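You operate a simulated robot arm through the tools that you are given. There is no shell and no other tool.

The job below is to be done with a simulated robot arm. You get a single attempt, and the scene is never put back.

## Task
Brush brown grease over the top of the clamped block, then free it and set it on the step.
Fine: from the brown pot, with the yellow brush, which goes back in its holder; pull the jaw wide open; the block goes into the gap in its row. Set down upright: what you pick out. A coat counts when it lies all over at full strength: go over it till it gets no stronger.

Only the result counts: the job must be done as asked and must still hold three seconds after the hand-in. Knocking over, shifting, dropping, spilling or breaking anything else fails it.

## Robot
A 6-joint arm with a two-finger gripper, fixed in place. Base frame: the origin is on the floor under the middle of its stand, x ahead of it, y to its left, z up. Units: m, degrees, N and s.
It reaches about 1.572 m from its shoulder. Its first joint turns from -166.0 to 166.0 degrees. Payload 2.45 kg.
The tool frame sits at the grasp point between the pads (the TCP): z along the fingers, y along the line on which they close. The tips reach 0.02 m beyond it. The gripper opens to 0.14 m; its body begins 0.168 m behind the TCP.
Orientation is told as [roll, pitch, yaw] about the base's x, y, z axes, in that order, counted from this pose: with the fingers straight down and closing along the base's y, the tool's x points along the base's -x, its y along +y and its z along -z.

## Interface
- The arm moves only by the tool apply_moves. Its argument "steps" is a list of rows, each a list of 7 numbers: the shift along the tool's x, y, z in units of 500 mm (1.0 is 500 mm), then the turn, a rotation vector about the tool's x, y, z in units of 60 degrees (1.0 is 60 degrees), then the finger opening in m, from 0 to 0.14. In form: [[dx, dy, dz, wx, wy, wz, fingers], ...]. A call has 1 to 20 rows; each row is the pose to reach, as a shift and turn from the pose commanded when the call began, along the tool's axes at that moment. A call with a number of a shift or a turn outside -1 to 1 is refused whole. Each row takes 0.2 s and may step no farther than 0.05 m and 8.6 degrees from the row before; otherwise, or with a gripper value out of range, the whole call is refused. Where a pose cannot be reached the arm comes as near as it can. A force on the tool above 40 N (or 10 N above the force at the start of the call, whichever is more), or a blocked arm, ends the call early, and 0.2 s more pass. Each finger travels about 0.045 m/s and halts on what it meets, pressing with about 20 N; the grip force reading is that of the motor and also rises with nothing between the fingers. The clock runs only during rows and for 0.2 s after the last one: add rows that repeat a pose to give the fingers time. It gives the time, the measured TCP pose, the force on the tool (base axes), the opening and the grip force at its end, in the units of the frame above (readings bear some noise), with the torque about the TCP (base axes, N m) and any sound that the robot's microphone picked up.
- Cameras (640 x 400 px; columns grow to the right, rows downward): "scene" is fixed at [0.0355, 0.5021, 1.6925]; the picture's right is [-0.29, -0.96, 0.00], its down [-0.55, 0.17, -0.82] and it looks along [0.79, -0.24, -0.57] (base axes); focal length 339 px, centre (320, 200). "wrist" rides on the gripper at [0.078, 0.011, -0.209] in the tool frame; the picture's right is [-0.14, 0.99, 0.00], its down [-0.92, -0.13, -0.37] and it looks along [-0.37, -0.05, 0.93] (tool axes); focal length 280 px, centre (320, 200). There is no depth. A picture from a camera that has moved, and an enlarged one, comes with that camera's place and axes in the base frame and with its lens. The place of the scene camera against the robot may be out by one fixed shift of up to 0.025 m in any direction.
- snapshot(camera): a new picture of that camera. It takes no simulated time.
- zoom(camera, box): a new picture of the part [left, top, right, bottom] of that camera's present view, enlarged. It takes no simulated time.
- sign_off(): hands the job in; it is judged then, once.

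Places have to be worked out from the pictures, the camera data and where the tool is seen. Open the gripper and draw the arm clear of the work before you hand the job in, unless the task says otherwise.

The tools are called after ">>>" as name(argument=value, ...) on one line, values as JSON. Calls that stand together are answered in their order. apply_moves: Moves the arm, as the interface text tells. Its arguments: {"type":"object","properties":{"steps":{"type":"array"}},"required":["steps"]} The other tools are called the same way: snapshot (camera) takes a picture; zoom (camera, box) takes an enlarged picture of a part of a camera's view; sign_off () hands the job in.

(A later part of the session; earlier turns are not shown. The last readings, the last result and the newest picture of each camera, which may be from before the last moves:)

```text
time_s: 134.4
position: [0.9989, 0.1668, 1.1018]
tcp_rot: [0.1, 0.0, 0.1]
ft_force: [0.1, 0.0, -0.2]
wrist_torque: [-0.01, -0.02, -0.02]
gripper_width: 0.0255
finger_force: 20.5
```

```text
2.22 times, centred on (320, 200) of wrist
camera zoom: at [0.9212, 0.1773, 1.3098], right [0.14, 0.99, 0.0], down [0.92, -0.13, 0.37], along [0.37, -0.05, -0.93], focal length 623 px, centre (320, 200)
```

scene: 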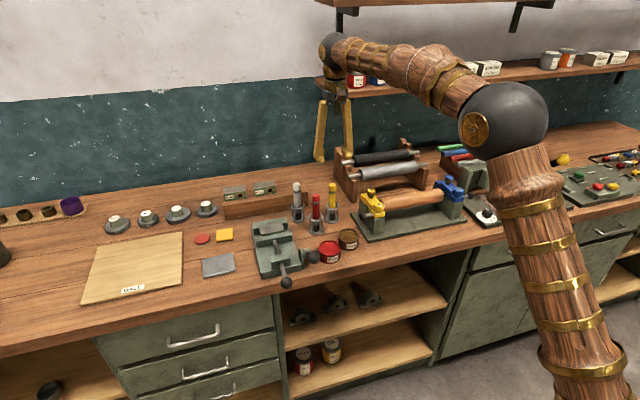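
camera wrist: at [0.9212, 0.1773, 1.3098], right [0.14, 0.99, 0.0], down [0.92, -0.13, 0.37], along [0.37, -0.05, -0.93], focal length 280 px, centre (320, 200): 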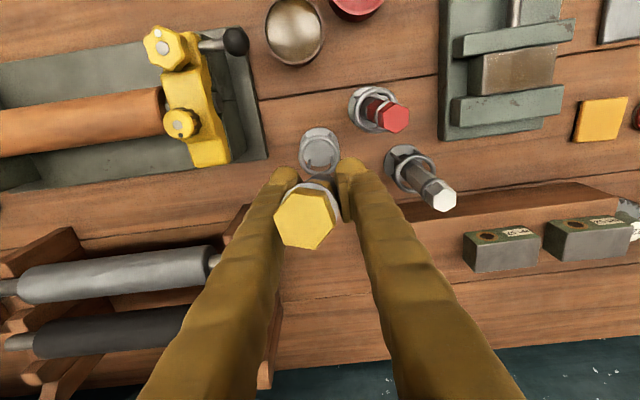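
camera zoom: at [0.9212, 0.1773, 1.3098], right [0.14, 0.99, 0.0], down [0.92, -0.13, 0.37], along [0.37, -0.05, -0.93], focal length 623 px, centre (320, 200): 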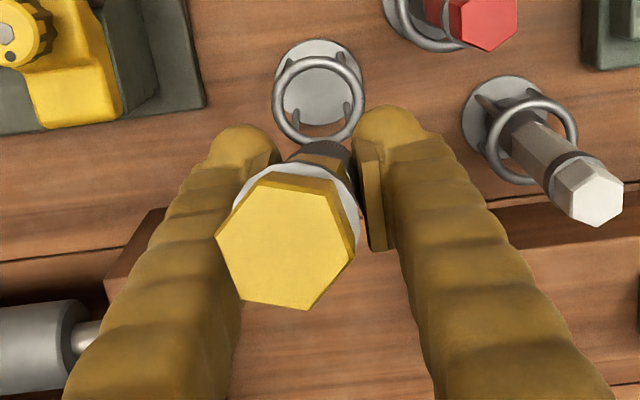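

Holder is intact. The brush leans ~13–15° in the x–z plane (top toward robot). I rotate the gripper about its y axis by 13° to bring the brush upright, raising slightly, and re-measure.

>>> apply_moves(steps=[[0, 0, -0.02, 0, 0.05, 0, 0.0], [0, 0, -0.04, 0, 0.1, 0, 0.0], [0, 0, -0.06, 0, 0.15, 0, 0.0], [0, 0, -0.06, 0, 0.2167, 0, 0.0], [0, 0, -0.06, 0, 0.2167, 0, 0.0], [0, 0, -0.06, 0, 0.2167, 0, 0.0]])

>>> snapshot(camera="wrist")

>>> zoom(camera="scene", box=[295, 115, 375, 220])

>>> zoom(camera="wrist", box=[250, 110, 390, 290])

```text
time_s: 135.8
position: [0.999, 0.1641, 1.1298]
tcp_rot: [0.0, 12.9, 0.0]
ft_force: [-1.0, 0.0, -0.8]
wrist_torque: [0.0, -0.03, -0.02]
gripper_width: 0.0255
finger_force: 20.2
```

```text
taken
camera wrist: at [0.9696, 0.1751, 1.3509], right [0.13, 0.99, -0.03], down [0.98, -0.13, 0.15], along [0.15, -0.05, -0.99], focal length 280 px, centre (320, 200)
```

wrist: 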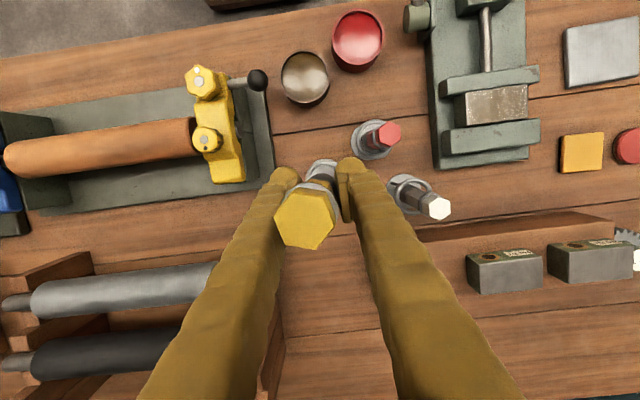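

```text
3.81 times, centred on (335, 168) of scene
camera zoom: at [0.0355, 0.5021, 1.6925], right [-0.29, -0.96, 0.0], down [-0.55, 0.17, -0.82], along [0.79, -0.24, -0.57], focal length 1291 px, centre (263, 324)
```

zoom: 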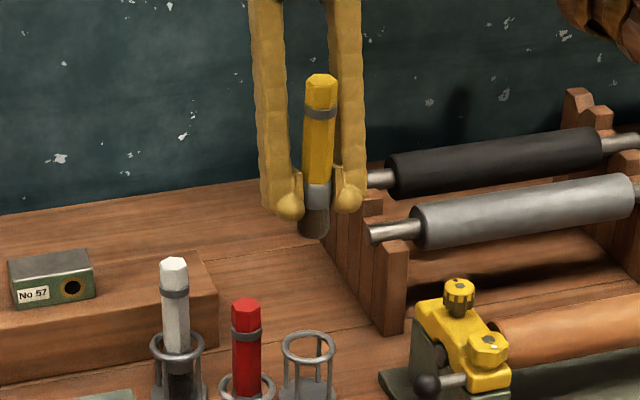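

```text
2.22 times, centred on (320, 200) of wrist
camera zoom: at [0.9696, 0.1751, 1.3509], right [0.13, 0.99, -0.03], down [0.98, -0.13, 0.15], along [0.15, -0.05, -0.99], focal length 623 px, centre (320, 200)
```

zoom: 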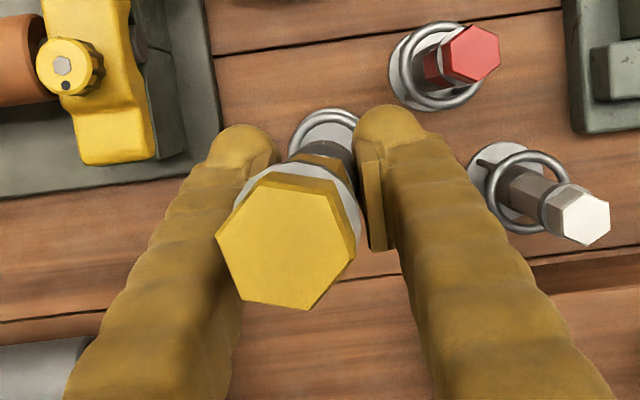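

Nearly upright. I zoom tightly to measure the residual lean against the standing brushes.

>>> zoom(camera="scene", box=[310, 130, 360, 182])

>>> zoom(camera="scene", box=[290, 178, 340, 230])

```text
7.69 times, centred on (335, 156) of scene
camera zoom: at [0.0355, 0.5021, 1.6925], right [-0.29, -0.96, 0.0], down [-0.55, 0.17, -0.82], along [0.79, -0.24, -0.57], focal length 2608 px, centre (205, 538)
```

zoom: 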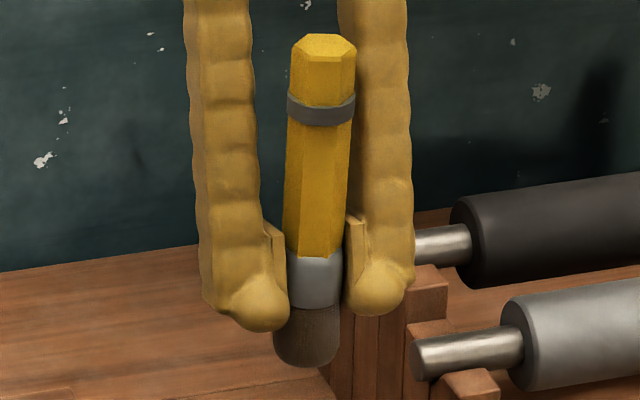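

```text
7.69 times, centred on (315, 204) of scene
camera zoom: at [0.0355, 0.5021, 1.6925], right [-0.29, -0.96, 0.0], down [-0.55, 0.17, -0.82], along [0.79, -0.24, -0.57], focal length 2608 px, centre (358, 169)
```

zoom: 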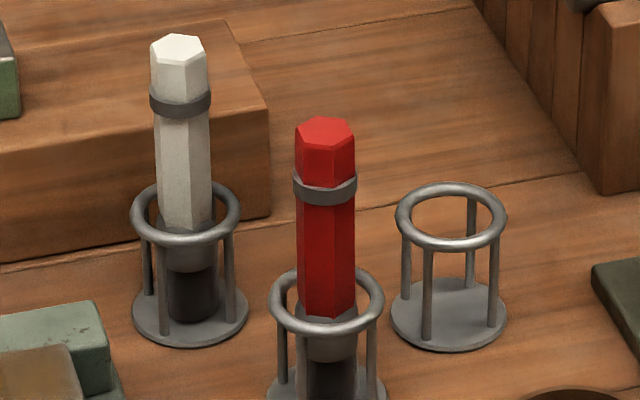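

Scene/wrist triangulation puts the brush bottom at about (0.9945, 0.1645), 39 mm below the TCP, nearly vertical; the ring centre is (1.0005, 0.164). I shift +6 mm in x and lower to ~5 cm above the ring to verify.

>>> apply_moves(steps=[[-0.012, 0, 0.04, 0, 0, 0, 0.0], [-0.024, 0, 0.08, 0, 0, 0, 0.0], [-0.036, 0, 0.12, 0, 0, 0, 0.0], [-0.0477, 0, 0.1532, 0, 0, 0, 0.0], [-0.0477, 0, 0.1532, 0, 0, 0, 0.0], [-0.0477, 0, 0.1532, 0, 0, 0, 0.0]])

>>> zoom(camera="scene", box=[310, 155, 360, 220])

>>> zoom(camera="wrist", box=[250, 110, 390, 290])

```text
time_s: 137.2
position: [1.0064, 0.1664, 1.0519]
tcp_rot: [0.1, 13.0, 0.2]
ft_force: [0.3, -0.3, -1.0]
wrist_torque: [-0.01, -0.04, 0.04]
gripper_width: 0.0258
finger_force: 20.4
```

```text
6.15 times, centred on (335, 188) of scene
camera zoom: at [0.0355, 0.5021, 1.6925], right [-0.29, -0.96, 0.0], down [-0.55, 0.17, -0.82], along [0.79, -0.24, -0.57], focal length 2086 px, centre (228, 277)
```

zoom: 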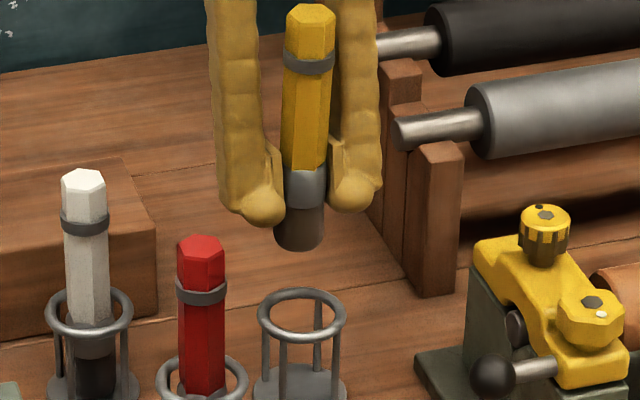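

```text
2.22 times, centred on (320, 200) of wrist
camera zoom: at [0.9771, 0.177, 1.2717], right [0.13, 0.99, -0.03], down [0.98, -0.13, 0.15], along [0.15, -0.05, -0.99], focal length 623 px, centre (320, 200)
```

zoom: 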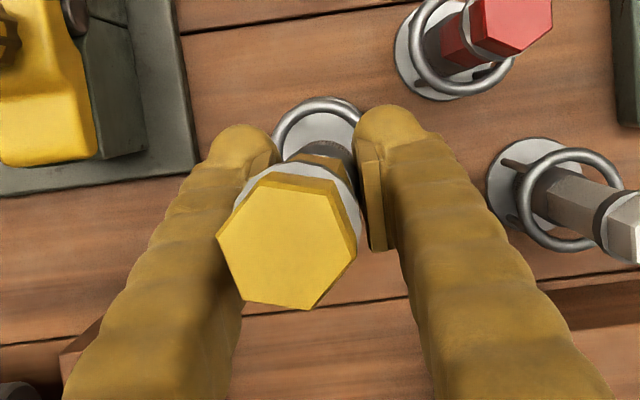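

The brush bottom sits at about (1.002, 0.166), within 3 mm of the ring centre. I correct and lower to just above ring level for a last check.

>>> apply_moves(steps=[[-0.006, -0.002, 0.03, 0, 0, 0, 0.0], [-0.012, -0.004, 0.06, 0, 0, 0, 0.0], [-0.0176, -0.004, 0.0894, 0, 0, 0, 0.0], [-0.0176, -0.004, 0.0894, 0, 0, 0, 0.0], [-0.0176, -0.004, 0.0894, 0, 0, 0, 0.0]])

>>> zoom(camera="scene", box=[315, 170, 360, 230])

>>> zoom(camera="wrist", box=[250, 110, 390, 290])

```text
time_s: 138.4
position: [1.0048, 0.1628, 1.0057]
tcp_rot: [0.0, 13.1, 0.0]
ft_force: [-0.6, -0.9, 0.1]
wrist_torque: [0.0, 0.0, 0.0]
gripper_width: 0.0258
finger_force: 19.5
```

```text
6.67 times, centred on (338, 200) of scene
camera zoom: at [0.0355, 0.5021, 1.6925], right [-0.29, -0.96, 0.0], down [-0.55, 0.17, -0.82], along [0.79, -0.24, -0.57], focal length 2260 px, centre (203, 200)
```

zoom: 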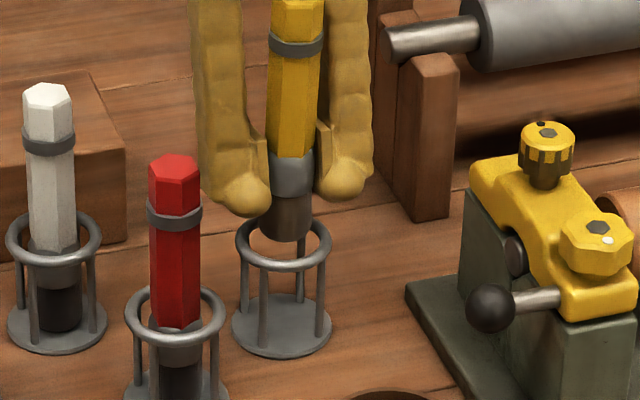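

```text
2.22 times, centred on (320, 200) of wrist
camera zoom: at [0.9765, 0.1736, 1.2259], right [0.13, 0.99, -0.03], down [0.98, -0.13, 0.15], along [0.15, -0.05, -0.99], focal length 623 px, centre (320, 200)
```

zoom: 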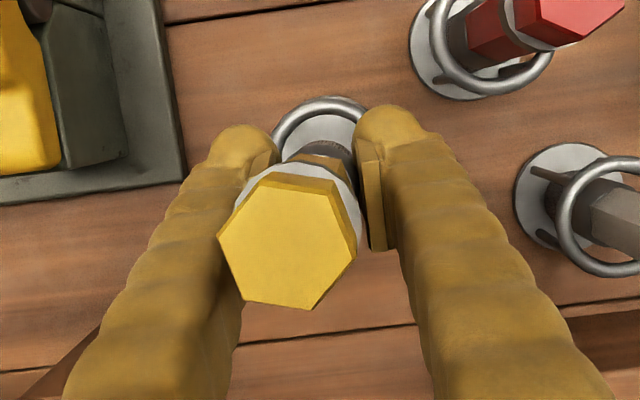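

Aligned both ways: the bristles now hover 10 mm above the ring plane, centred. I lower 18 mm so the bristles enter the ring, fingers staying above it.

>>> apply_moves(steps=[[-0.002, 0, 0.009, 0, 0, 0, 0.0], [-0.004, 0, 0.018, 0, 0, 0, 0.0], [-0.006, 0, 0.027, 0, 0, 0, 0.0], [-0.008, 0, 0.035, 0, 0, 0, 0.0], [-0.008, 0, 0.035, 0, 0, 0, 0.0]])

>>> zoom(camera="scene", box=[315, 170, 360, 230])

>>> zoom(camera="scene", box=[318, 195, 348, 225])

```text
time_s: 139.6
position: [1.0039, 0.1628, 0.9877]
tcp_rot: [0.1, 13.0, 0.2]
ft_force: [-7.8, 9.9, 13.5]
wrist_torque: [0.27, 0.01, -0.02]
gripper_width: 0.0258
finger_force: 20.1
```

```text
6.67 times, centred on (338, 200) of scene
camera zoom: at [0.0355, 0.5021, 1.6925], right [-0.29, -0.96, 0.0], down [-0.55, 0.17, -0.82], along [0.79, -0.24, -0.57], focal length 2260 px, centre (203, 200)
```

zoom: 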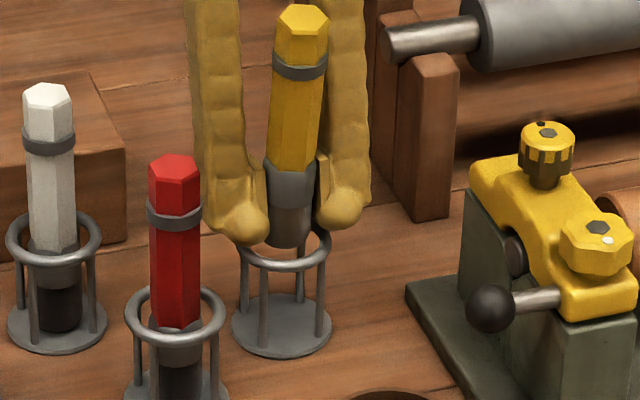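

```text
13.33 times, centred on (333, 210) of scene
camera zoom: at [0.0355, 0.5021, 1.6925], right [-0.29, -0.96, 0.0], down [-0.55, 0.17, -0.82], along [0.79, -0.24, -0.57], focal length 4520 px, centre (147, 67)
```

zoom: 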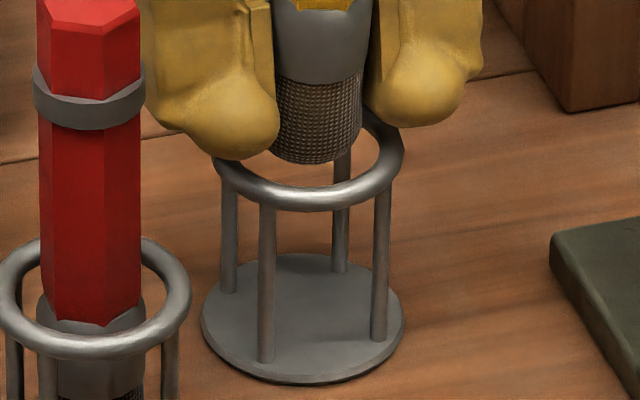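

The bristles touch the ring's far-right rim (force pushes the brush toward −x, +y). I lift 7 mm and check its position relative to the ring before shifting.

>>> apply_moves(steps=[[0.0016, 0, -0.007, 0, 0, 0, 0.0], [0.0032, 0, -0.0137, 0, 0, 0, 0.0], [0.0032, 0, -0.0137, 0, 0, 0, 0.0]])

>>> zoom(camera="scene", box=[318, 190, 348, 220])

>>> zoom(camera="wrist", box=[280, 130, 360, 220])

```text
time_s: 140.4
position: [1.0037, 0.1636, 0.9943]
tcp_rot: [0.0, 13.0, 0.1]
ft_force: [0.9, 0.5, -0.4]
wrist_torque: [-0.01, 0.01, -0.02]
gripper_width: 0.0258
finger_force: 19.8
```

```text
13.33 times, centred on (333, 205) of scene
camera zoom: at [0.0355, 0.5021, 1.6925], right [-0.29, -0.96, 0.0], down [-0.55, 0.17, -0.82], along [0.79, -0.24, -0.57], focal length 4520 px, centre (147, 133)
```

zoom: 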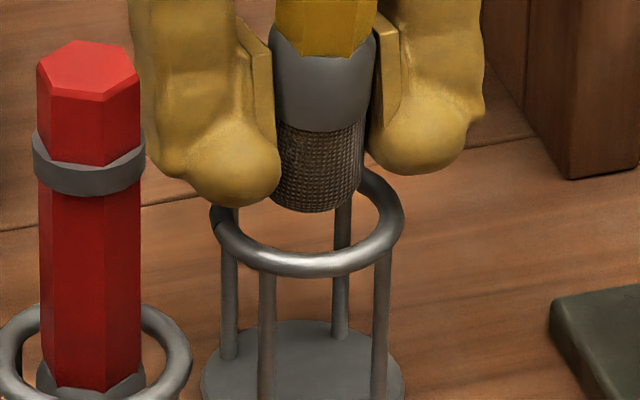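

```text
4.44 times, centred on (320, 175) of wrist
camera zoom: at [0.9749, 0.1745, 1.2148], right [0.13, 0.99, -0.03], down [0.98, -0.13, 0.15], along [0.15, -0.05, -0.99], focal length 1246 px, centre (320, 311)
```

zoom: 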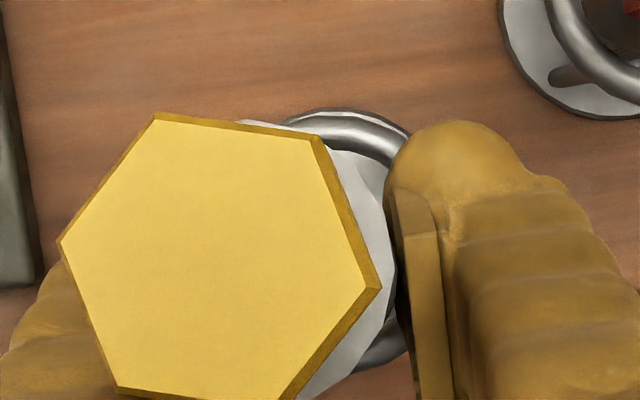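

The brush tilted a further ~8° (top toward −x), with its bottom now at about (1.006, 0.160). I raise 60 mm and rotate the gripper 8° more to bring it upright again, then re-measure.

>>> apply_moves(steps=[[0.007, 0, -0.03, 0, 0, 0, 0.0], [0.014, 0, -0.06, 0, 0.03, 0, 0.0], [0.021, 0, -0.09, 0, 0.08, 0, 0.0], [0.027, 0, -0.1169, 0, 0.1333, 0, 0.0], [0.027, 0, -0.1169, 0, 0.1333, 0, 0.0], [0.027, 0, -0.1169, 0, 0.1333, 0, 0.0]])

>>> snapshot(camera="wrist")

>>> zoom(camera="scene", box=[315, 145, 360, 205])

>>> zoom(camera="wrist", box=[250, 110, 390, 290])

```text
time_s: 141.8
position: [1.0042, 0.1636, 1.0558]
tcp_rot: [0.0, 20.9, 0.1]
ft_force: [-0.1, -0.5, -0.7]
wrist_torque: [0.0, 0.0, 0.0]
gripper_width: 0.0258
finger_force: 20.4
```

```text
taken
camera wrist: at [1.0065, 0.1752, 1.2779], right [0.13, 0.99, -0.05], down [0.99, -0.13, 0.01], along [0.01, -0.05, -1.0], focal length 280 px, centre (320, 200)
```

wrist: 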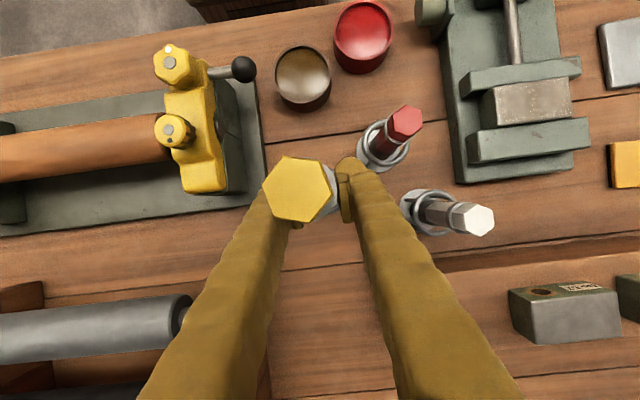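

```text
6.67 times, centred on (338, 175) of scene
camera zoom: at [0.0355, 0.5021, 1.6925], right [-0.29, -0.96, 0.0], down [-0.55, 0.17, -0.82], along [0.79, -0.24, -0.57], focal length 2260 px, centre (203, 367)
```

zoom: 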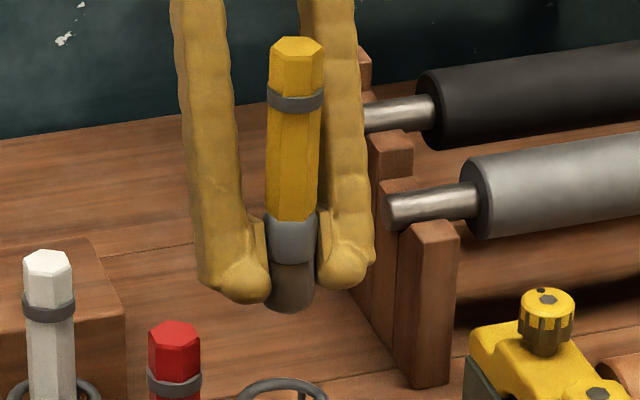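

```text
2.22 times, centred on (320, 200) of wrist
camera zoom: at [1.0065, 0.1752, 1.2779], right [0.13, 0.99, -0.05], down [0.99, -0.13, 0.01], along [0.01, -0.05, -1.0], focal length 623 px, centre (320, 200)
```

zoom: 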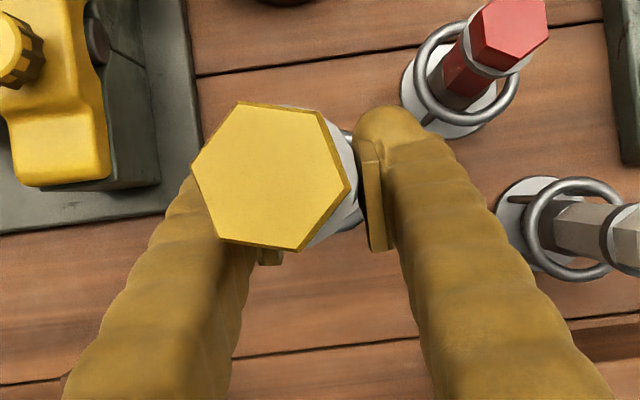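

The brush is upright again but gripped low at the ferrule, only ~31 mm above its tip, so it can't go deep enough into the ring this way. Safer: stand it on the flat top of the block (already to be greased), release, and re-grip it high on the handle. I carry it there, rising first.

>>> apply_moves(steps=[[0.02, 0, -0.05, 0, 0, 0, 0.0], [0.04, 0, -0.1, 0, 0, 0, 0.0], [0.0573, 0, -0.1494, 0, 0, 0, 0.0], [0.075, 0.069, -0.142, 0, 0, 0, 0.0], [0.094, 0.138, -0.135, 0, 0, 0, 0.0], [0.112, 0.207, -0.128, 0, 0, 0, 0.0], [0.131, 0.276, -0.121, 0, 0, 0, 0.0], [0.15, 0.345, -0.114, 0, 0, 0, 0.0], [0.168, 0.414, -0.107, 0, 0, 0, 0.0], [0.1862, 0.482, -0.1, 0, 0, 0, 0.0], [0.16, 0.482, -0.03, 0, 0, 0, 0.0], [0.135, 0.482, 0.035, 0, 0, 0, 0.0], [0.1108, 0.482, 0.096, 0, 0, 0, 0.0], [0.1108, 0.482, 0.096, 0, 0, 0, 0.0], [0.1108, 0.482, 0.096, 0, 0, 0, 0.0]])

>>> zoom(camera="scene", box=[255, 165, 310, 240])

>>> zoom(camera="wrist", box=[250, 90, 390, 270])

```text
time_s: 145.0
position: [0.9338, 0.4051, 1.0297]
tcp_rot: [0.0, 21.1, 0.1]
ft_force: [-0.4, -0.2, -0.8]
wrist_torque: [0.01, 0.0, 0.01]
gripper_width: 0.0259
finger_force: 20.2
```

```text
5.33 times, centred on (282, 202) of scene
camera zoom: at [0.0355, 0.5021, 1.6925], right [-0.29, -0.96, 0.0], down [-0.55, 0.17, -0.82], along [0.79, -0.24, -0.57], focal length 1808 px, centre (520, 187)
```

zoom: 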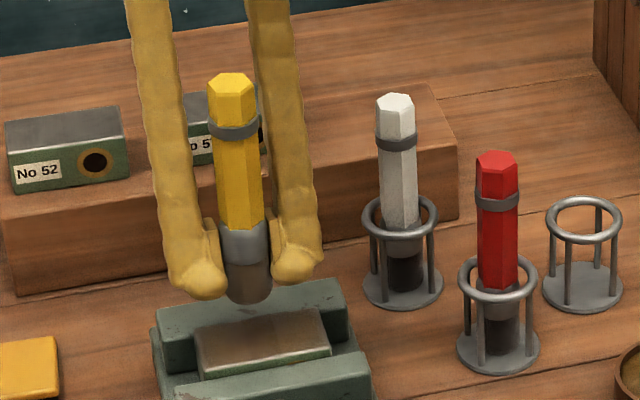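

```text
2.22 times, centred on (320, 180) of wrist
camera zoom: at [0.9357, 0.4161, 1.2518], right [0.13, 0.99, -0.05], down [0.99, -0.13, 0.01], along [0.01, -0.05, -1.0], focal length 623 px, centre (320, 244)
```

zoom: 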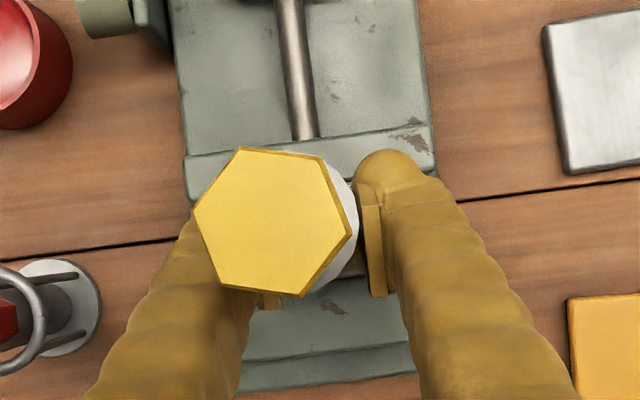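

The brush is vertical within ~1° and its foot at about (0.930, 0.405), well inside the block top. I lower gently to contact.

>>> apply_moves(steps=[[-0.007, 0, 0.018, 0, 0, 0, 0.0], [-0.014, 0, 0.036, 0, 0, 0, 0.0], [-0.02, 0, 0.052, 0, 0, 0, 0.0], [-0.02, 0, 0.052, 0, 0, 0, 0.0]])

>>> apply_moves(steps=[[-0.0014, 0, 0.0037, 0, 0, 0, 0.0], [-0.0028, 0, 0.0075, 0, 0, 0, 0.0], [-0.0028, 0, 0.0075, 0, 0, 0, 0.0]])

>>> zoom(camera="scene", box=[255, 180, 305, 245])

```text
time_s: 146.0
position: [0.9346, 0.4042, 1.0032]
tcp_rot: [0.0, 21.0, 0.2]
ft_force: [0.0, 0.2, -0.3]
wrist_torque: [0.01, -0.01, -0.01]
gripper_width: 0.0257
finger_force: 20.4
```

```text
time_s: 146.8
position: [0.9337, 0.4039, 0.9986]
tcp_rot: [0.1, 21.0, 0.0]
ft_force: [-0.1, 0.4, -0.9]
wrist_torque: [0.01, -0.02, 0.0]
gripper_width: 0.0256
finger_force: 20.1
```

```text
6.15 times, centred on (280, 212) of scene
camera zoom: at [0.0355, 0.5021, 1.6925], right [-0.29, -0.96, 0.0], down [-0.55, 0.17, -0.82], along [0.79, -0.24, -0.57], focal length 2086 px, centre (566, 123)
```

zoom: 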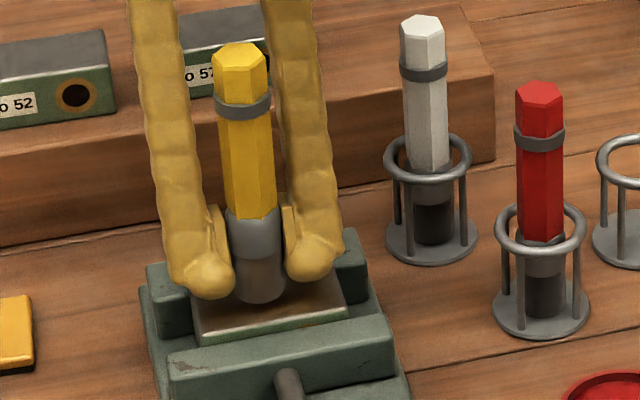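

>>> apply_moves(steps=[[-0.001, 0, 0.0028, 0, 0, 0, 0.0], [-0.002, 0, 0.0056, 0, 0, 0, 0.0], [-0.002, 0, 0.0056, 0, 0, 0, 0.0]])

>>> apply_moves(steps=[[-0.0007, 0, 0.0019, 0, 0, 0, 0.0], [-0.0014, 0, 0.0037, 0, 0, 0, 0.0], [-0.0014, 0, 0.0037, 0, 0, 0, 0.0]])

```text
time_s: 147.6
position: [0.935, 0.4041, 0.997]
tcp_rot: [0.0, 21.0, 0.1]
ft_force: [0.2, -0.5, -0.6]
wrist_torque: [0.01, -0.02, 0.0]
gripper_width: 0.0258
finger_force: 19.9
```

```text
time_s: 148.4
position: [0.9333, 0.4041, 0.9931]
tcp_rot: [0.0, 20.9, 0.1]
ft_force: [-0.2, 0.3, 0.0]
wrist_torque: [-0.01, 0.02, 0.0]
gripper_width: 0.0256
finger_force: 20.2
```

>>> apply_moves(steps=[[-0.0005, 0, 0.0014, 0, 0, 0, 0.0], [-0.001, 0, 0.0028, 0, 0, 0, 0.0], [-0.001, 0, 0.0028, 0, 0, 0, 0.0]])

>>> zoom(camera="scene", box=[262, 205, 300, 245])

```text
time_s: 149.2
position: [0.9342, 0.4053, 0.9929]
tcp_rot: [0.0, 21.0, 0.1]
ft_force: [-2.6, 0.6, 11.3]
wrist_torque: [-0.07, 0.04, -0.03]
gripper_width: 0.0256
finger_force: 19.6
```

```text
10.00 times, centred on (281, 225) of scene
camera zoom: at [0.0355, 0.5021, 1.6925], right [-0.29, -0.96, 0.0], down [-0.55, 0.17, -0.82], along [0.79, -0.24, -0.57], focal length 3390 px, centre (710, -50)
```

zoom: 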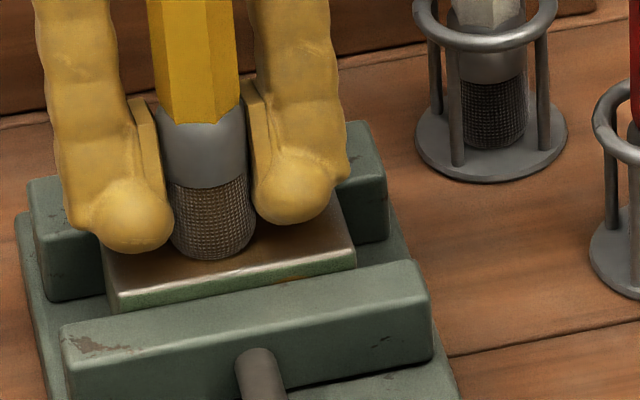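

Foot is flat on the block (11 N), well inside its edges. I ease off half a millimetre and open the fingers slightly (to 32 mm) as a guard, then check whether it stands.

>>> apply_moves(steps=[[0.0003, 0, -0.0009, 0, 0, 0, 0.0], [0.0003, 0, -0.0009, 0, 0, 0, 0.0], [0.0003, 0, -0.0009, 0, 0, 0, 0.032], [0.0003, 0, -0.0009, 0, 0, 0, 0.032], [0.0003, 0, -0.0009, 0, 0, 0, 0.032]])

>>> zoom(camera="scene", box=[255, 180, 305, 245])

>>> zoom(camera="wrist", box=[250, 90, 390, 270])

```text
time_s: 150.4
position: [0.9351, 0.4031, 0.9914]
tcp_rot: [0.0, 20.9, 0.1]
ft_force: [0.2, 0.0, -0.7]
wrist_torque: [0.0, 0.02, 0.0]
gripper_width: 0.0322
finger_force: 0.0
```

```text
6.15 times, centred on (280, 212) of scene
camera zoom: at [0.0355, 0.5021, 1.6925], right [-0.29, -0.96, 0.0], down [-0.55, 0.17, -0.82], along [0.79, -0.24, -0.57], focal length 2086 px, centre (566, 123)
```

zoom: 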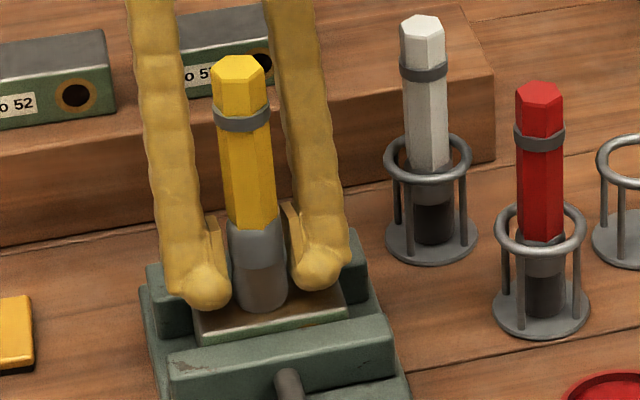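

```text
2.22 times, centred on (320, 180) of wrist
camera zoom: at [0.9364, 0.4148, 1.2142], right [0.13, 0.99, -0.05], down [0.99, -0.13, 0.01], along [0.01, -0.05, -1.0], focal length 623 px, centre (320, 244)
```

zoom: 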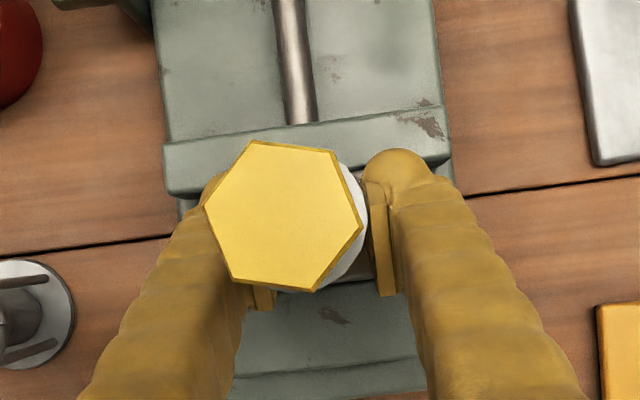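

It stands on its own (grip force 0, no movement). I open to 55 mm and check again before rising.

>>> apply_moves(steps=[[0, 0, 0, 0, 0, 0, 0.04], [0, 0, 0, 0, 0, 0, 0.055], [0, 0, 0, 0, 0, 0, 0.055]])

>>> zoom(camera="scene", box=[255, 180, 305, 245])

>>> zoom(camera="wrist", box=[250, 90, 390, 270])

```text
time_s: 151.2
position: [0.9343, 0.4049, 0.9934]
tcp_rot: [0.0, 21.0, 0.1]
ft_force: [-0.1, 0.0, -0.3]
wrist_torque: [-0.01, -0.02, 0.01]
gripper_width: 0.055
finger_force: 0.1
```

```text
6.15 times, centred on (280, 212) of scene
camera zoom: at [0.0355, 0.5021, 1.6925], right [-0.29, -0.96, 0.0], down [-0.55, 0.17, -0.82], along [0.79, -0.24, -0.57], focal length 2086 px, centre (566, 123)
```

zoom: 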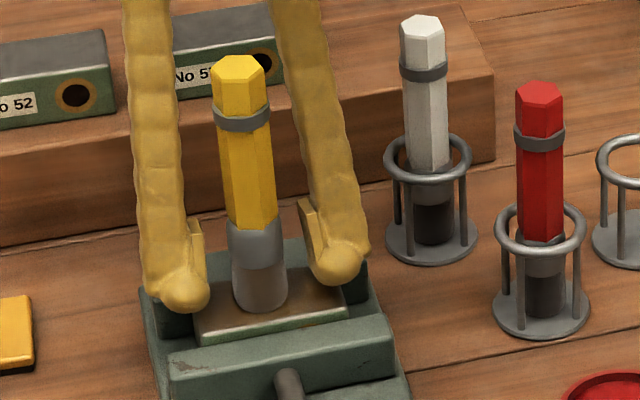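

```text
2.22 times, centred on (320, 180) of wrist
camera zoom: at [0.9364, 0.4149, 1.2143], right [0.13, 0.99, -0.05], down [0.99, -0.13, 0.01], along [0.01, -0.05, -1.0], focal length 623 px, centre (320, 244)
```

zoom: 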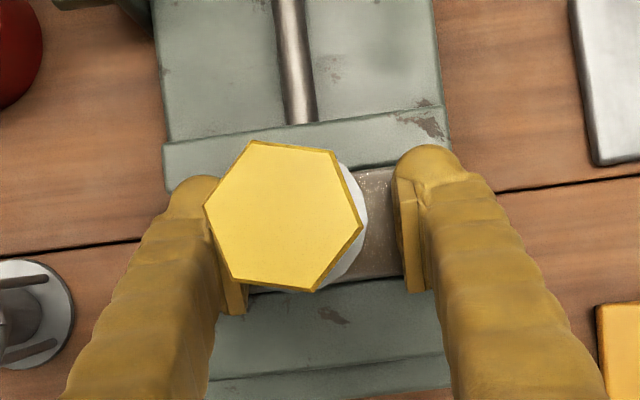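

Standing freely and clear of both fingers. I raise the gripper 88 mm straight up along the brush (fingers straddling it in y).

>>> apply_moves(steps=[[0.0105, 0, -0.028, 0, 0, 0, 0.055], [0.0215, 0, -0.056, 0, 0, 0, 0.055], [0.0325, 0, -0.084, 0, 0, 0, 0.055], [0.043, 0, -0.112, 0, 0, 0, 0.055], [0.054, 0, -0.14, 0, 0, 0, 0.055], [0.0631, 0, -0.1643, 0, 0, 0, 0.055], [0.0631, 0, -0.1643, 0, 0, 0, 0.055]])

>>> zoom(camera="scene", box=[255, 160, 310, 245])

>>> snapshot(camera="wrist")

```text
time_s: 152.8
position: [0.9344, 0.4035, 1.0792]
tcp_rot: [0.1, 21.0, 0.1]
ft_force: [0.2, -0.2, -0.6]
wrist_torque: [0.01, -0.02, 0.01]
gripper_width: 0.0551
finger_force: 0.1
```

```text
4.71 times, centred on (282, 202) of scene
camera zoom: at [0.0355, 0.5021, 1.6925], right [-0.29, -0.96, 0.0], down [-0.55, 0.17, -0.82], along [0.79, -0.24, -0.57], focal length 1595 px, centre (496, 188)
```

zoom: 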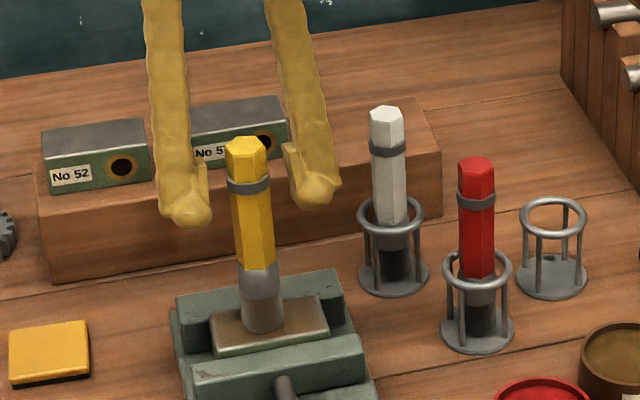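

```text
taken
camera wrist: at [0.9368, 0.4143, 1.3014], right [0.13, 0.99, -0.05], down [0.99, -0.13, 0.01], along [0.01, -0.05, -1.0], focal length 280 px, centre (320, 200)
```

wrist: 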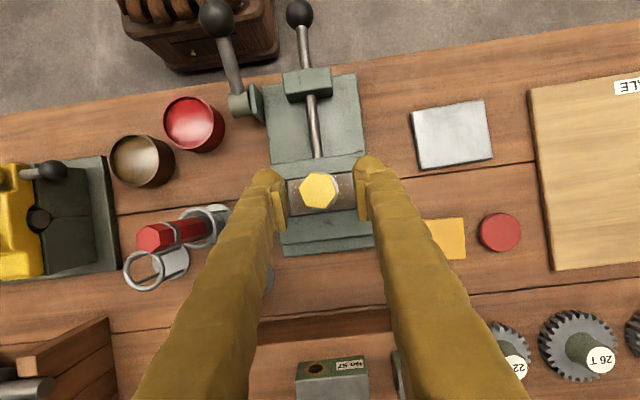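

The brush stands upright on the block, axis at about (0.932, 0.404). Now I rotate the gripper back to vertical around it and look at the hexagon's orientation.

>>> apply_moves(steps=[[0, 0, 0, 0, -0.07, 0, 0.06], [0, 0, 0, 0, -0.14, 0, 0.06], [0, 0, 0, 0, -0.21, 0, 0.06], [0, 0, 0, 0, -0.28, 0, 0.06], [0, 0, 0, 0, -0.35, 0, 0.06], [0, 0, 0, 0, -0.35, 0, 0.06], [0, 0, 0, 0, -0.35, 0, 0.06]])

>>> zoom(camera="wrist", box=[260, 150, 380, 250])

>>> zoom(camera="scene", box=[255, 160, 310, 245])

```text
time_s: 154.4
position: [0.9345, 0.405, 1.0796]
tcp_rot: [0.0, 0.1, 0.1]
ft_force: [0.6, 0.6, -0.7]
wrist_torque: [0.01, -0.01, 0.0]
gripper_width: 0.0599
finger_force: 0.1
```

```text
4.00 times, centred on (320, 200) of wrist
camera zoom: at [0.8566, 0.4147, 1.2879], right [0.14, 0.99, 0.0], down [0.92, -0.13, 0.37], along [0.37, -0.05, -0.93], focal length 1122 px, centre (320, 200)
```

zoom: 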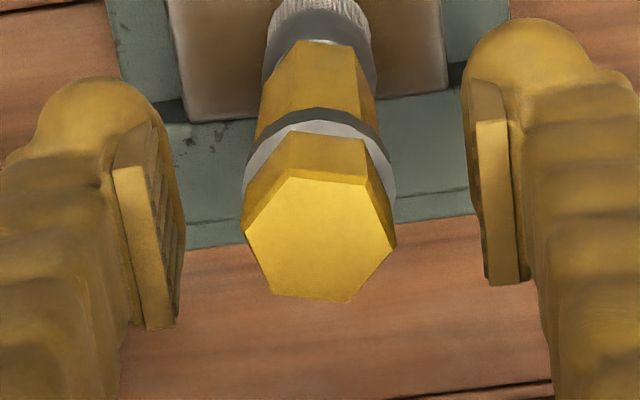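

```text
4.71 times, centred on (282, 202) of scene
camera zoom: at [0.0355, 0.5021, 1.6925], right [-0.29, -0.96, 0.0], down [-0.55, 0.17, -0.82], along [0.79, -0.24, -0.57], focal length 1595 px, centre (496, 188)
```

zoom: 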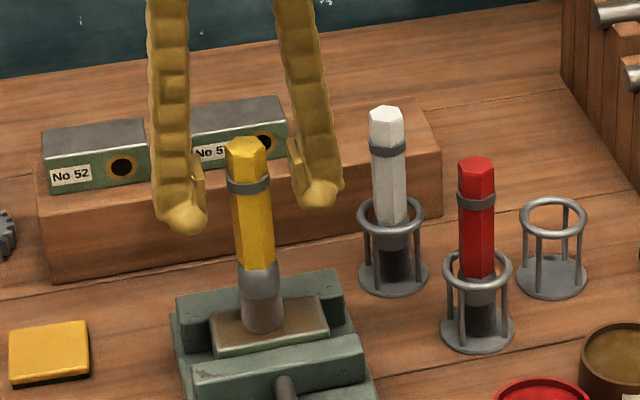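

The brush's hexagon flats are turned ~16° from my closing axis. I yaw the gripper +16° to match, then check before closing.

>>> apply_moves(steps=[[0, 0, 0, 0, 0, -0.0667, 0.06], [0.002, -0.001, 0, 0, 0, -0.1333, 0.06], [0.004, -0.002, 0.002, 0, 0, -0.2, 0.06], [0.005, -0.002, 0.004, 0, 0, -0.2667, 0.055], [0.005, -0.002, 0.004, 0, 0, -0.2667, 0.05], [0.005, -0.002, 0.004, 0, 0, -0.2667, 0.05]])

>>> zoom(camera="wrist", box=[260, 150, 380, 250])

>>> zoom(camera="scene", box=[255, 160, 310, 245])

```text
time_s: 155.8
position: [0.9322, 0.4036, 1.0775]
tcp_rot: [0.0, 0.1, 16.1]
ft_force: [-0.6, -0.1, -0.6]
wrist_torque: [0.02, 0.01, -0.03]
gripper_width: 0.05
finger_force: 0.0
```

```text
4.00 times, centred on (320, 200) of wrist
camera zoom: at [0.854, 0.3926, 1.2854], right [-0.14, 0.99, 0.0], down [0.92, 0.13, 0.37], along [0.36, 0.05, -0.93], focal length 1122 px, centre (320, 200)
```

zoom: 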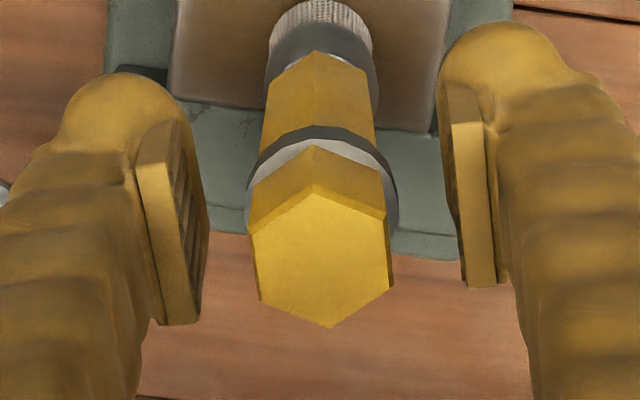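

```text
4.71 times, centred on (282, 202) of scene
camera zoom: at [0.0355, 0.5021, 1.6925], right [-0.29, -0.96, 0.0], down [-0.55, 0.17, -0.82], along [0.79, -0.24, -0.57], focal length 1595 px, centre (496, 188)
```

zoom: 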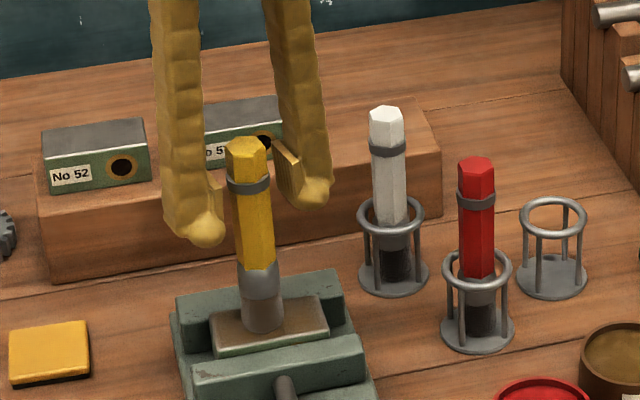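

Flats now face the pads and the brush is centred. I lower 14 mm so the pads sit below the handle's band, then close.

>>> apply_moves(steps=[[0, 0, 0.014, 0, 0, 0, 0.05], [0, 0, 0.028, 0, 0, 0, 0.05], [0, 0, 0.028, 0, 0, 0, 0.05], [0, 0, 0.028, 0, 0, 0, 0.04], [0, 0, 0.028, 0, 0, 0, 0.03], [0, 0, 0.028, 0, 0, 0, 0.01], [0, 0, 0.028, 0, 0, 0, 0.0], [0, 0, 0.028, 0, 0, 0, 0.0]])

>>> zoom(camera="wrist", box=[260, 130, 380, 250])

>>> zoom(camera="scene", box=[255, 175, 305, 245])

```text
time_s: 157.6
position: [0.9303, 0.4046, 1.0634]
tcp_rot: [0.0, 0.0, 16.1]
ft_force: [0.1, -0.1, -0.6]
wrist_torque: [0.0, 0.01, 0.0]
gripper_width: 0.0255
finger_force: 20.3
```

```text
3.33 times, centred on (320, 190) of wrist
camera zoom: at [0.8534, 0.393, 1.2719], right [-0.14, 0.99, 0.0], down [0.92, 0.13, 0.37], along [0.36, 0.05, -0.93], focal length 935 px, centre (320, 233)
```

zoom: 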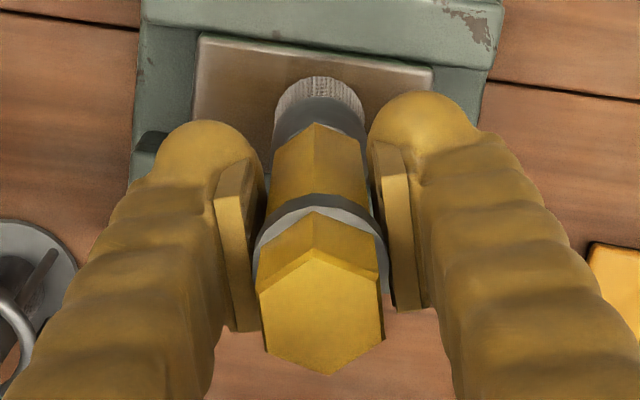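

```text
5.71 times, centred on (280, 210) of scene
camera zoom: at [0.0355, 0.5021, 1.6925], right [-0.29, -0.96, 0.0], down [-0.55, 0.17, -0.82], along [0.79, -0.24, -0.57], focal length 1937 px, centre (549, 143)
```

zoom: 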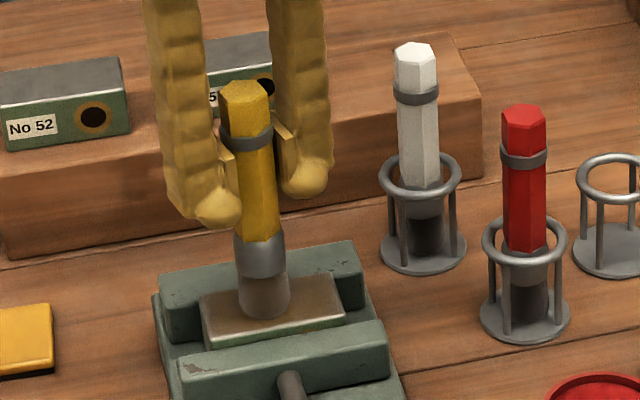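

Re-gripped on the handle flats (25.5 mm), tip 104 mm below the TCP. I lift, turn the yaw back to 0 and move to the reference view pose to inspect the coat again.

>>> apply_moves(steps=[[0, 0, -0.03, 0, 0, 0, 0.0], [0, 0, -0.1, 0, 0, 0, 0.0], [0, 0, -0.18, 0, 0, 0, 0.0], [0, 0, -0.22, 0, 0, 0.0667, 0.0], [0, 0, -0.22, 0, 0, 0.1333, 0.0], [0, 0, -0.22, 0, 0, 0.2, 0.0], [0, 0, -0.22, 0, 0, 0.2667, 0.0], [0, 0, -0.22, 0, 0, 0.2667, 0.0]])

>>> apply_moves(steps=[[0.03, -0.08, 0, 0, 0, 0, 0.0], [0.055, -0.16, 0, 0, 0, 0, 0.0], [0.08, -0.24, 0, 0, 0, 0, 0.0], [0.089, -0.319, 0, 0, 0, 0, 0.0], [0.089, -0.319, 0, 0, 0, 0, 0.0], [0.089, -0.319, 0, 0, 0, 0, 0.0]])

>>> snapshot(camera="wrist")

>>> zoom(camera="wrist", box=[395, 135, 465, 185])

>>> zoom(camera="scene", box=[262, 218, 296, 240])

>>> zoom(camera="scene", box=[290, 120, 360, 220])

```text
time_s: 159.4
position: [0.932, 0.4023, 1.1738]
tcp_rot: [-0.1, 0.0, 0.0]
ft_force: [-1.0, 0.0, -0.3]
wrist_torque: [-0.03, 0.03, 0.03]
gripper_width: 0.0252
finger_force: 20.2
```

```text
time_s: 160.8
position: [0.885, 0.2469, 1.1724]
tcp_rot: [-0.1, 0.0, 0.2]
ft_force: [1.2, -0.1, -0.4]
wrist_torque: [-0.01, 0.0, 0.02]
gripper_width: 0.0255
finger_force: 20.2
```

```text
taken
camera wrist: at [0.8077, 0.2561, 1.381], right [0.14, 0.99, 0.0], down [0.92, -0.13, 0.37], along [0.37, -0.05, -0.93], focal length 280 px, centre (320, 200)
```

wrist: 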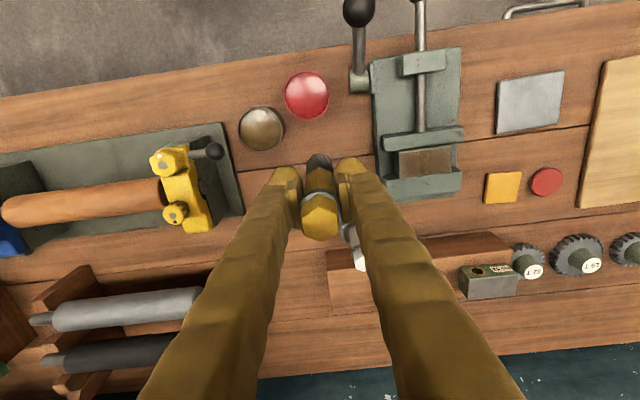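

```text
8.00 times, centred on (430, 160) of wrist
camera zoom: at [0.8077, 0.2561, 1.381], right [0.14, 0.99, 0.0], down [0.92, -0.13, 0.37], along [0.37, -0.05, -0.93], focal length 2243 px, centre (-560, 520)
```

zoom: 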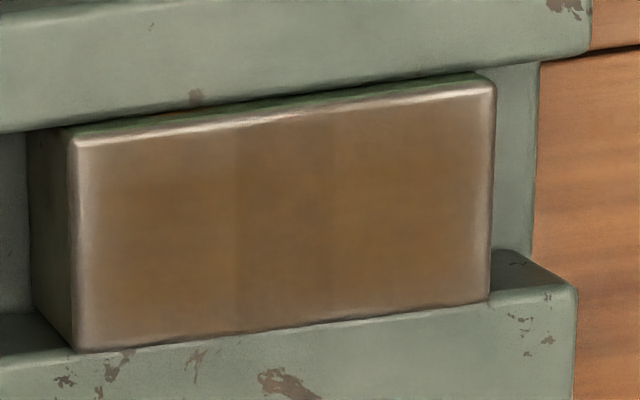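

```text
16.00 times, centred on (279, 229) of scene
camera zoom: at [0.0355, 0.5021, 1.6925], right [-0.29, -0.96, 0.0], down [-0.55, 0.17, -0.82], along [0.79, -0.24, -0.57], focal length 5424 px, centre (976, -264)
```

zoom: 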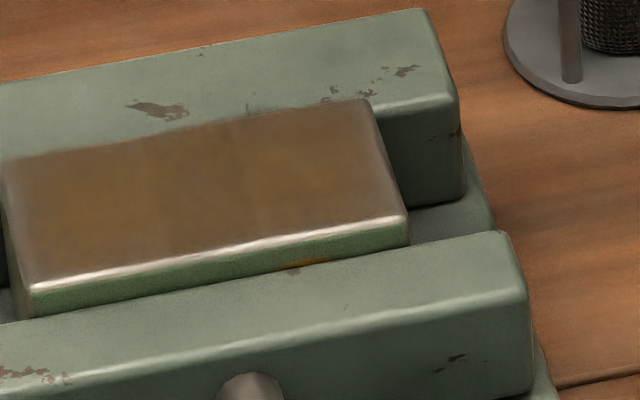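

```text
4.00 times, centred on (325, 170) of scene
camera zoom: at [0.0355, 0.5021, 1.6925], right [-0.29, -0.96, 0.0], down [-0.55, 0.17, -0.82], along [0.79, -0.24, -0.57], focal length 1356 px, centre (300, 320)
```

zoom: 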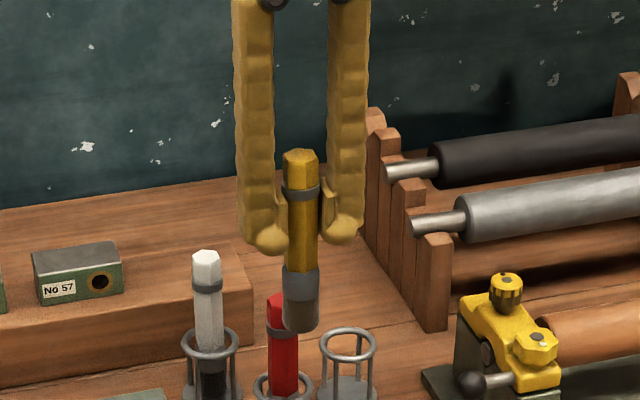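

The coat shows a central strip slightly darker than the ends, so the ends need more. With a fresh firm grip I reload the brush at the brown pot, then work the two ends slowly.

>>> apply_moves(steps=[[0.024, -0.06, 0, 0, 0, 0, 0.0], [0.05, -0.12, 0, 0, 0, 0, 0.0], [0.073, -0.17, 0, 0, 0, 0, 0.0], [0.073, -0.17, 0.08, 0, 0, 0, 0.0], [0.073, -0.17, 0.16, 0, 0, 0, 0.0], [0.073, -0.17, 0.24, 0, 0, 0, 0.0], [0.073, -0.17, 0.274, 0, 0, 0, 0.0], [0.073, -0.17, 0.274, 0, 0, 0, 0.0]])

>>> zoom(camera="scene", box=[320, 190, 380, 260])

>>> apply_moves(steps=[[0, 0, 0.002, 0, 0, 0, 0.0], [0, 0, 0.004, 0, 0, 0, 0.0], [0, 0, 0.004, 0, 0, 0, 0.0]])

```text
time_s: 162.6
position: [0.8518, 0.1564, 1.0378]
tcp_rot: [0.0, 0.0, 0.1]
ft_force: [-0.6, 0.1, -0.3]
wrist_torque: [0.03, 0.02, -0.01]
gripper_width: 0.0252
finger_force: 19.5
```

```text
5.71 times, centred on (350, 225) of scene
camera zoom: at [0.0355, 0.5021, 1.6925], right [-0.29, -0.96, 0.0], down [-0.55, 0.17, -0.82], along [0.79, -0.24, -0.57], focal length 1937 px, centre (149, 57)
```

zoom: 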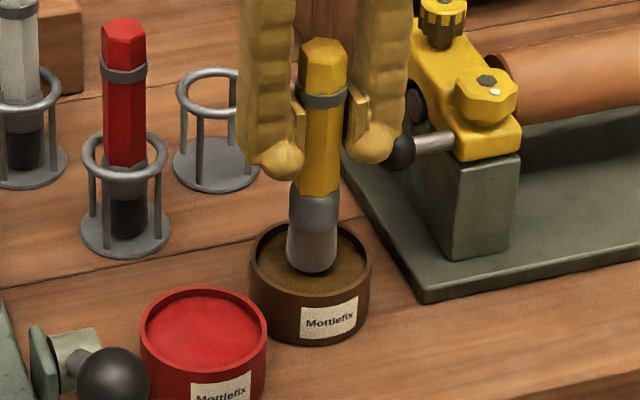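

```text
time_s: 163.4
position: [0.852, 0.1577, 1.0357]
tcp_rot: [-0.1, 0.0, 0.2]
ft_force: [-0.6, -0.2, 0.1]
wrist_torque: [0.0, -0.01, 0.0]
gripper_width: 0.0251
finger_force: 20.3
```

>>> apply_moves(steps=[[0, 0, 0.0015, 0, 0, 0, 0.0], [0, 0, 0.003, 0, 0, 0, 0.0], [0, 0, 0.003, 0, 0, 0, 0.0]])

>>> apply_moves(steps=[[0, 0, 0.001, 0, 0, 0, 0.0], [0, 0, 0.002, 0, 0, 0, 0.0], [0, 0, 0.002, 0, 0, 0, 0.0]])

```text
time_s: 164.2
position: [0.8521, 0.1585, 1.0356]
tcp_rot: [-0.1, 0.0, 0.1]
ft_force: [-0.3, -0.3, 2.4]
wrist_torque: [0.0, 0.01, 0.0]
gripper_width: 0.0256
finger_force: 19.5
```

```text
time_s: 165.0
position: [0.8525, 0.1581, 1.0326]
tcp_rot: [0.1, -0.1, 0.1]
ft_force: [-1.1, 1.1, 16.7]
wrist_torque: [0.06, -0.01, 0.03]
gripper_width: 0.0254
finger_force: 20.1
```

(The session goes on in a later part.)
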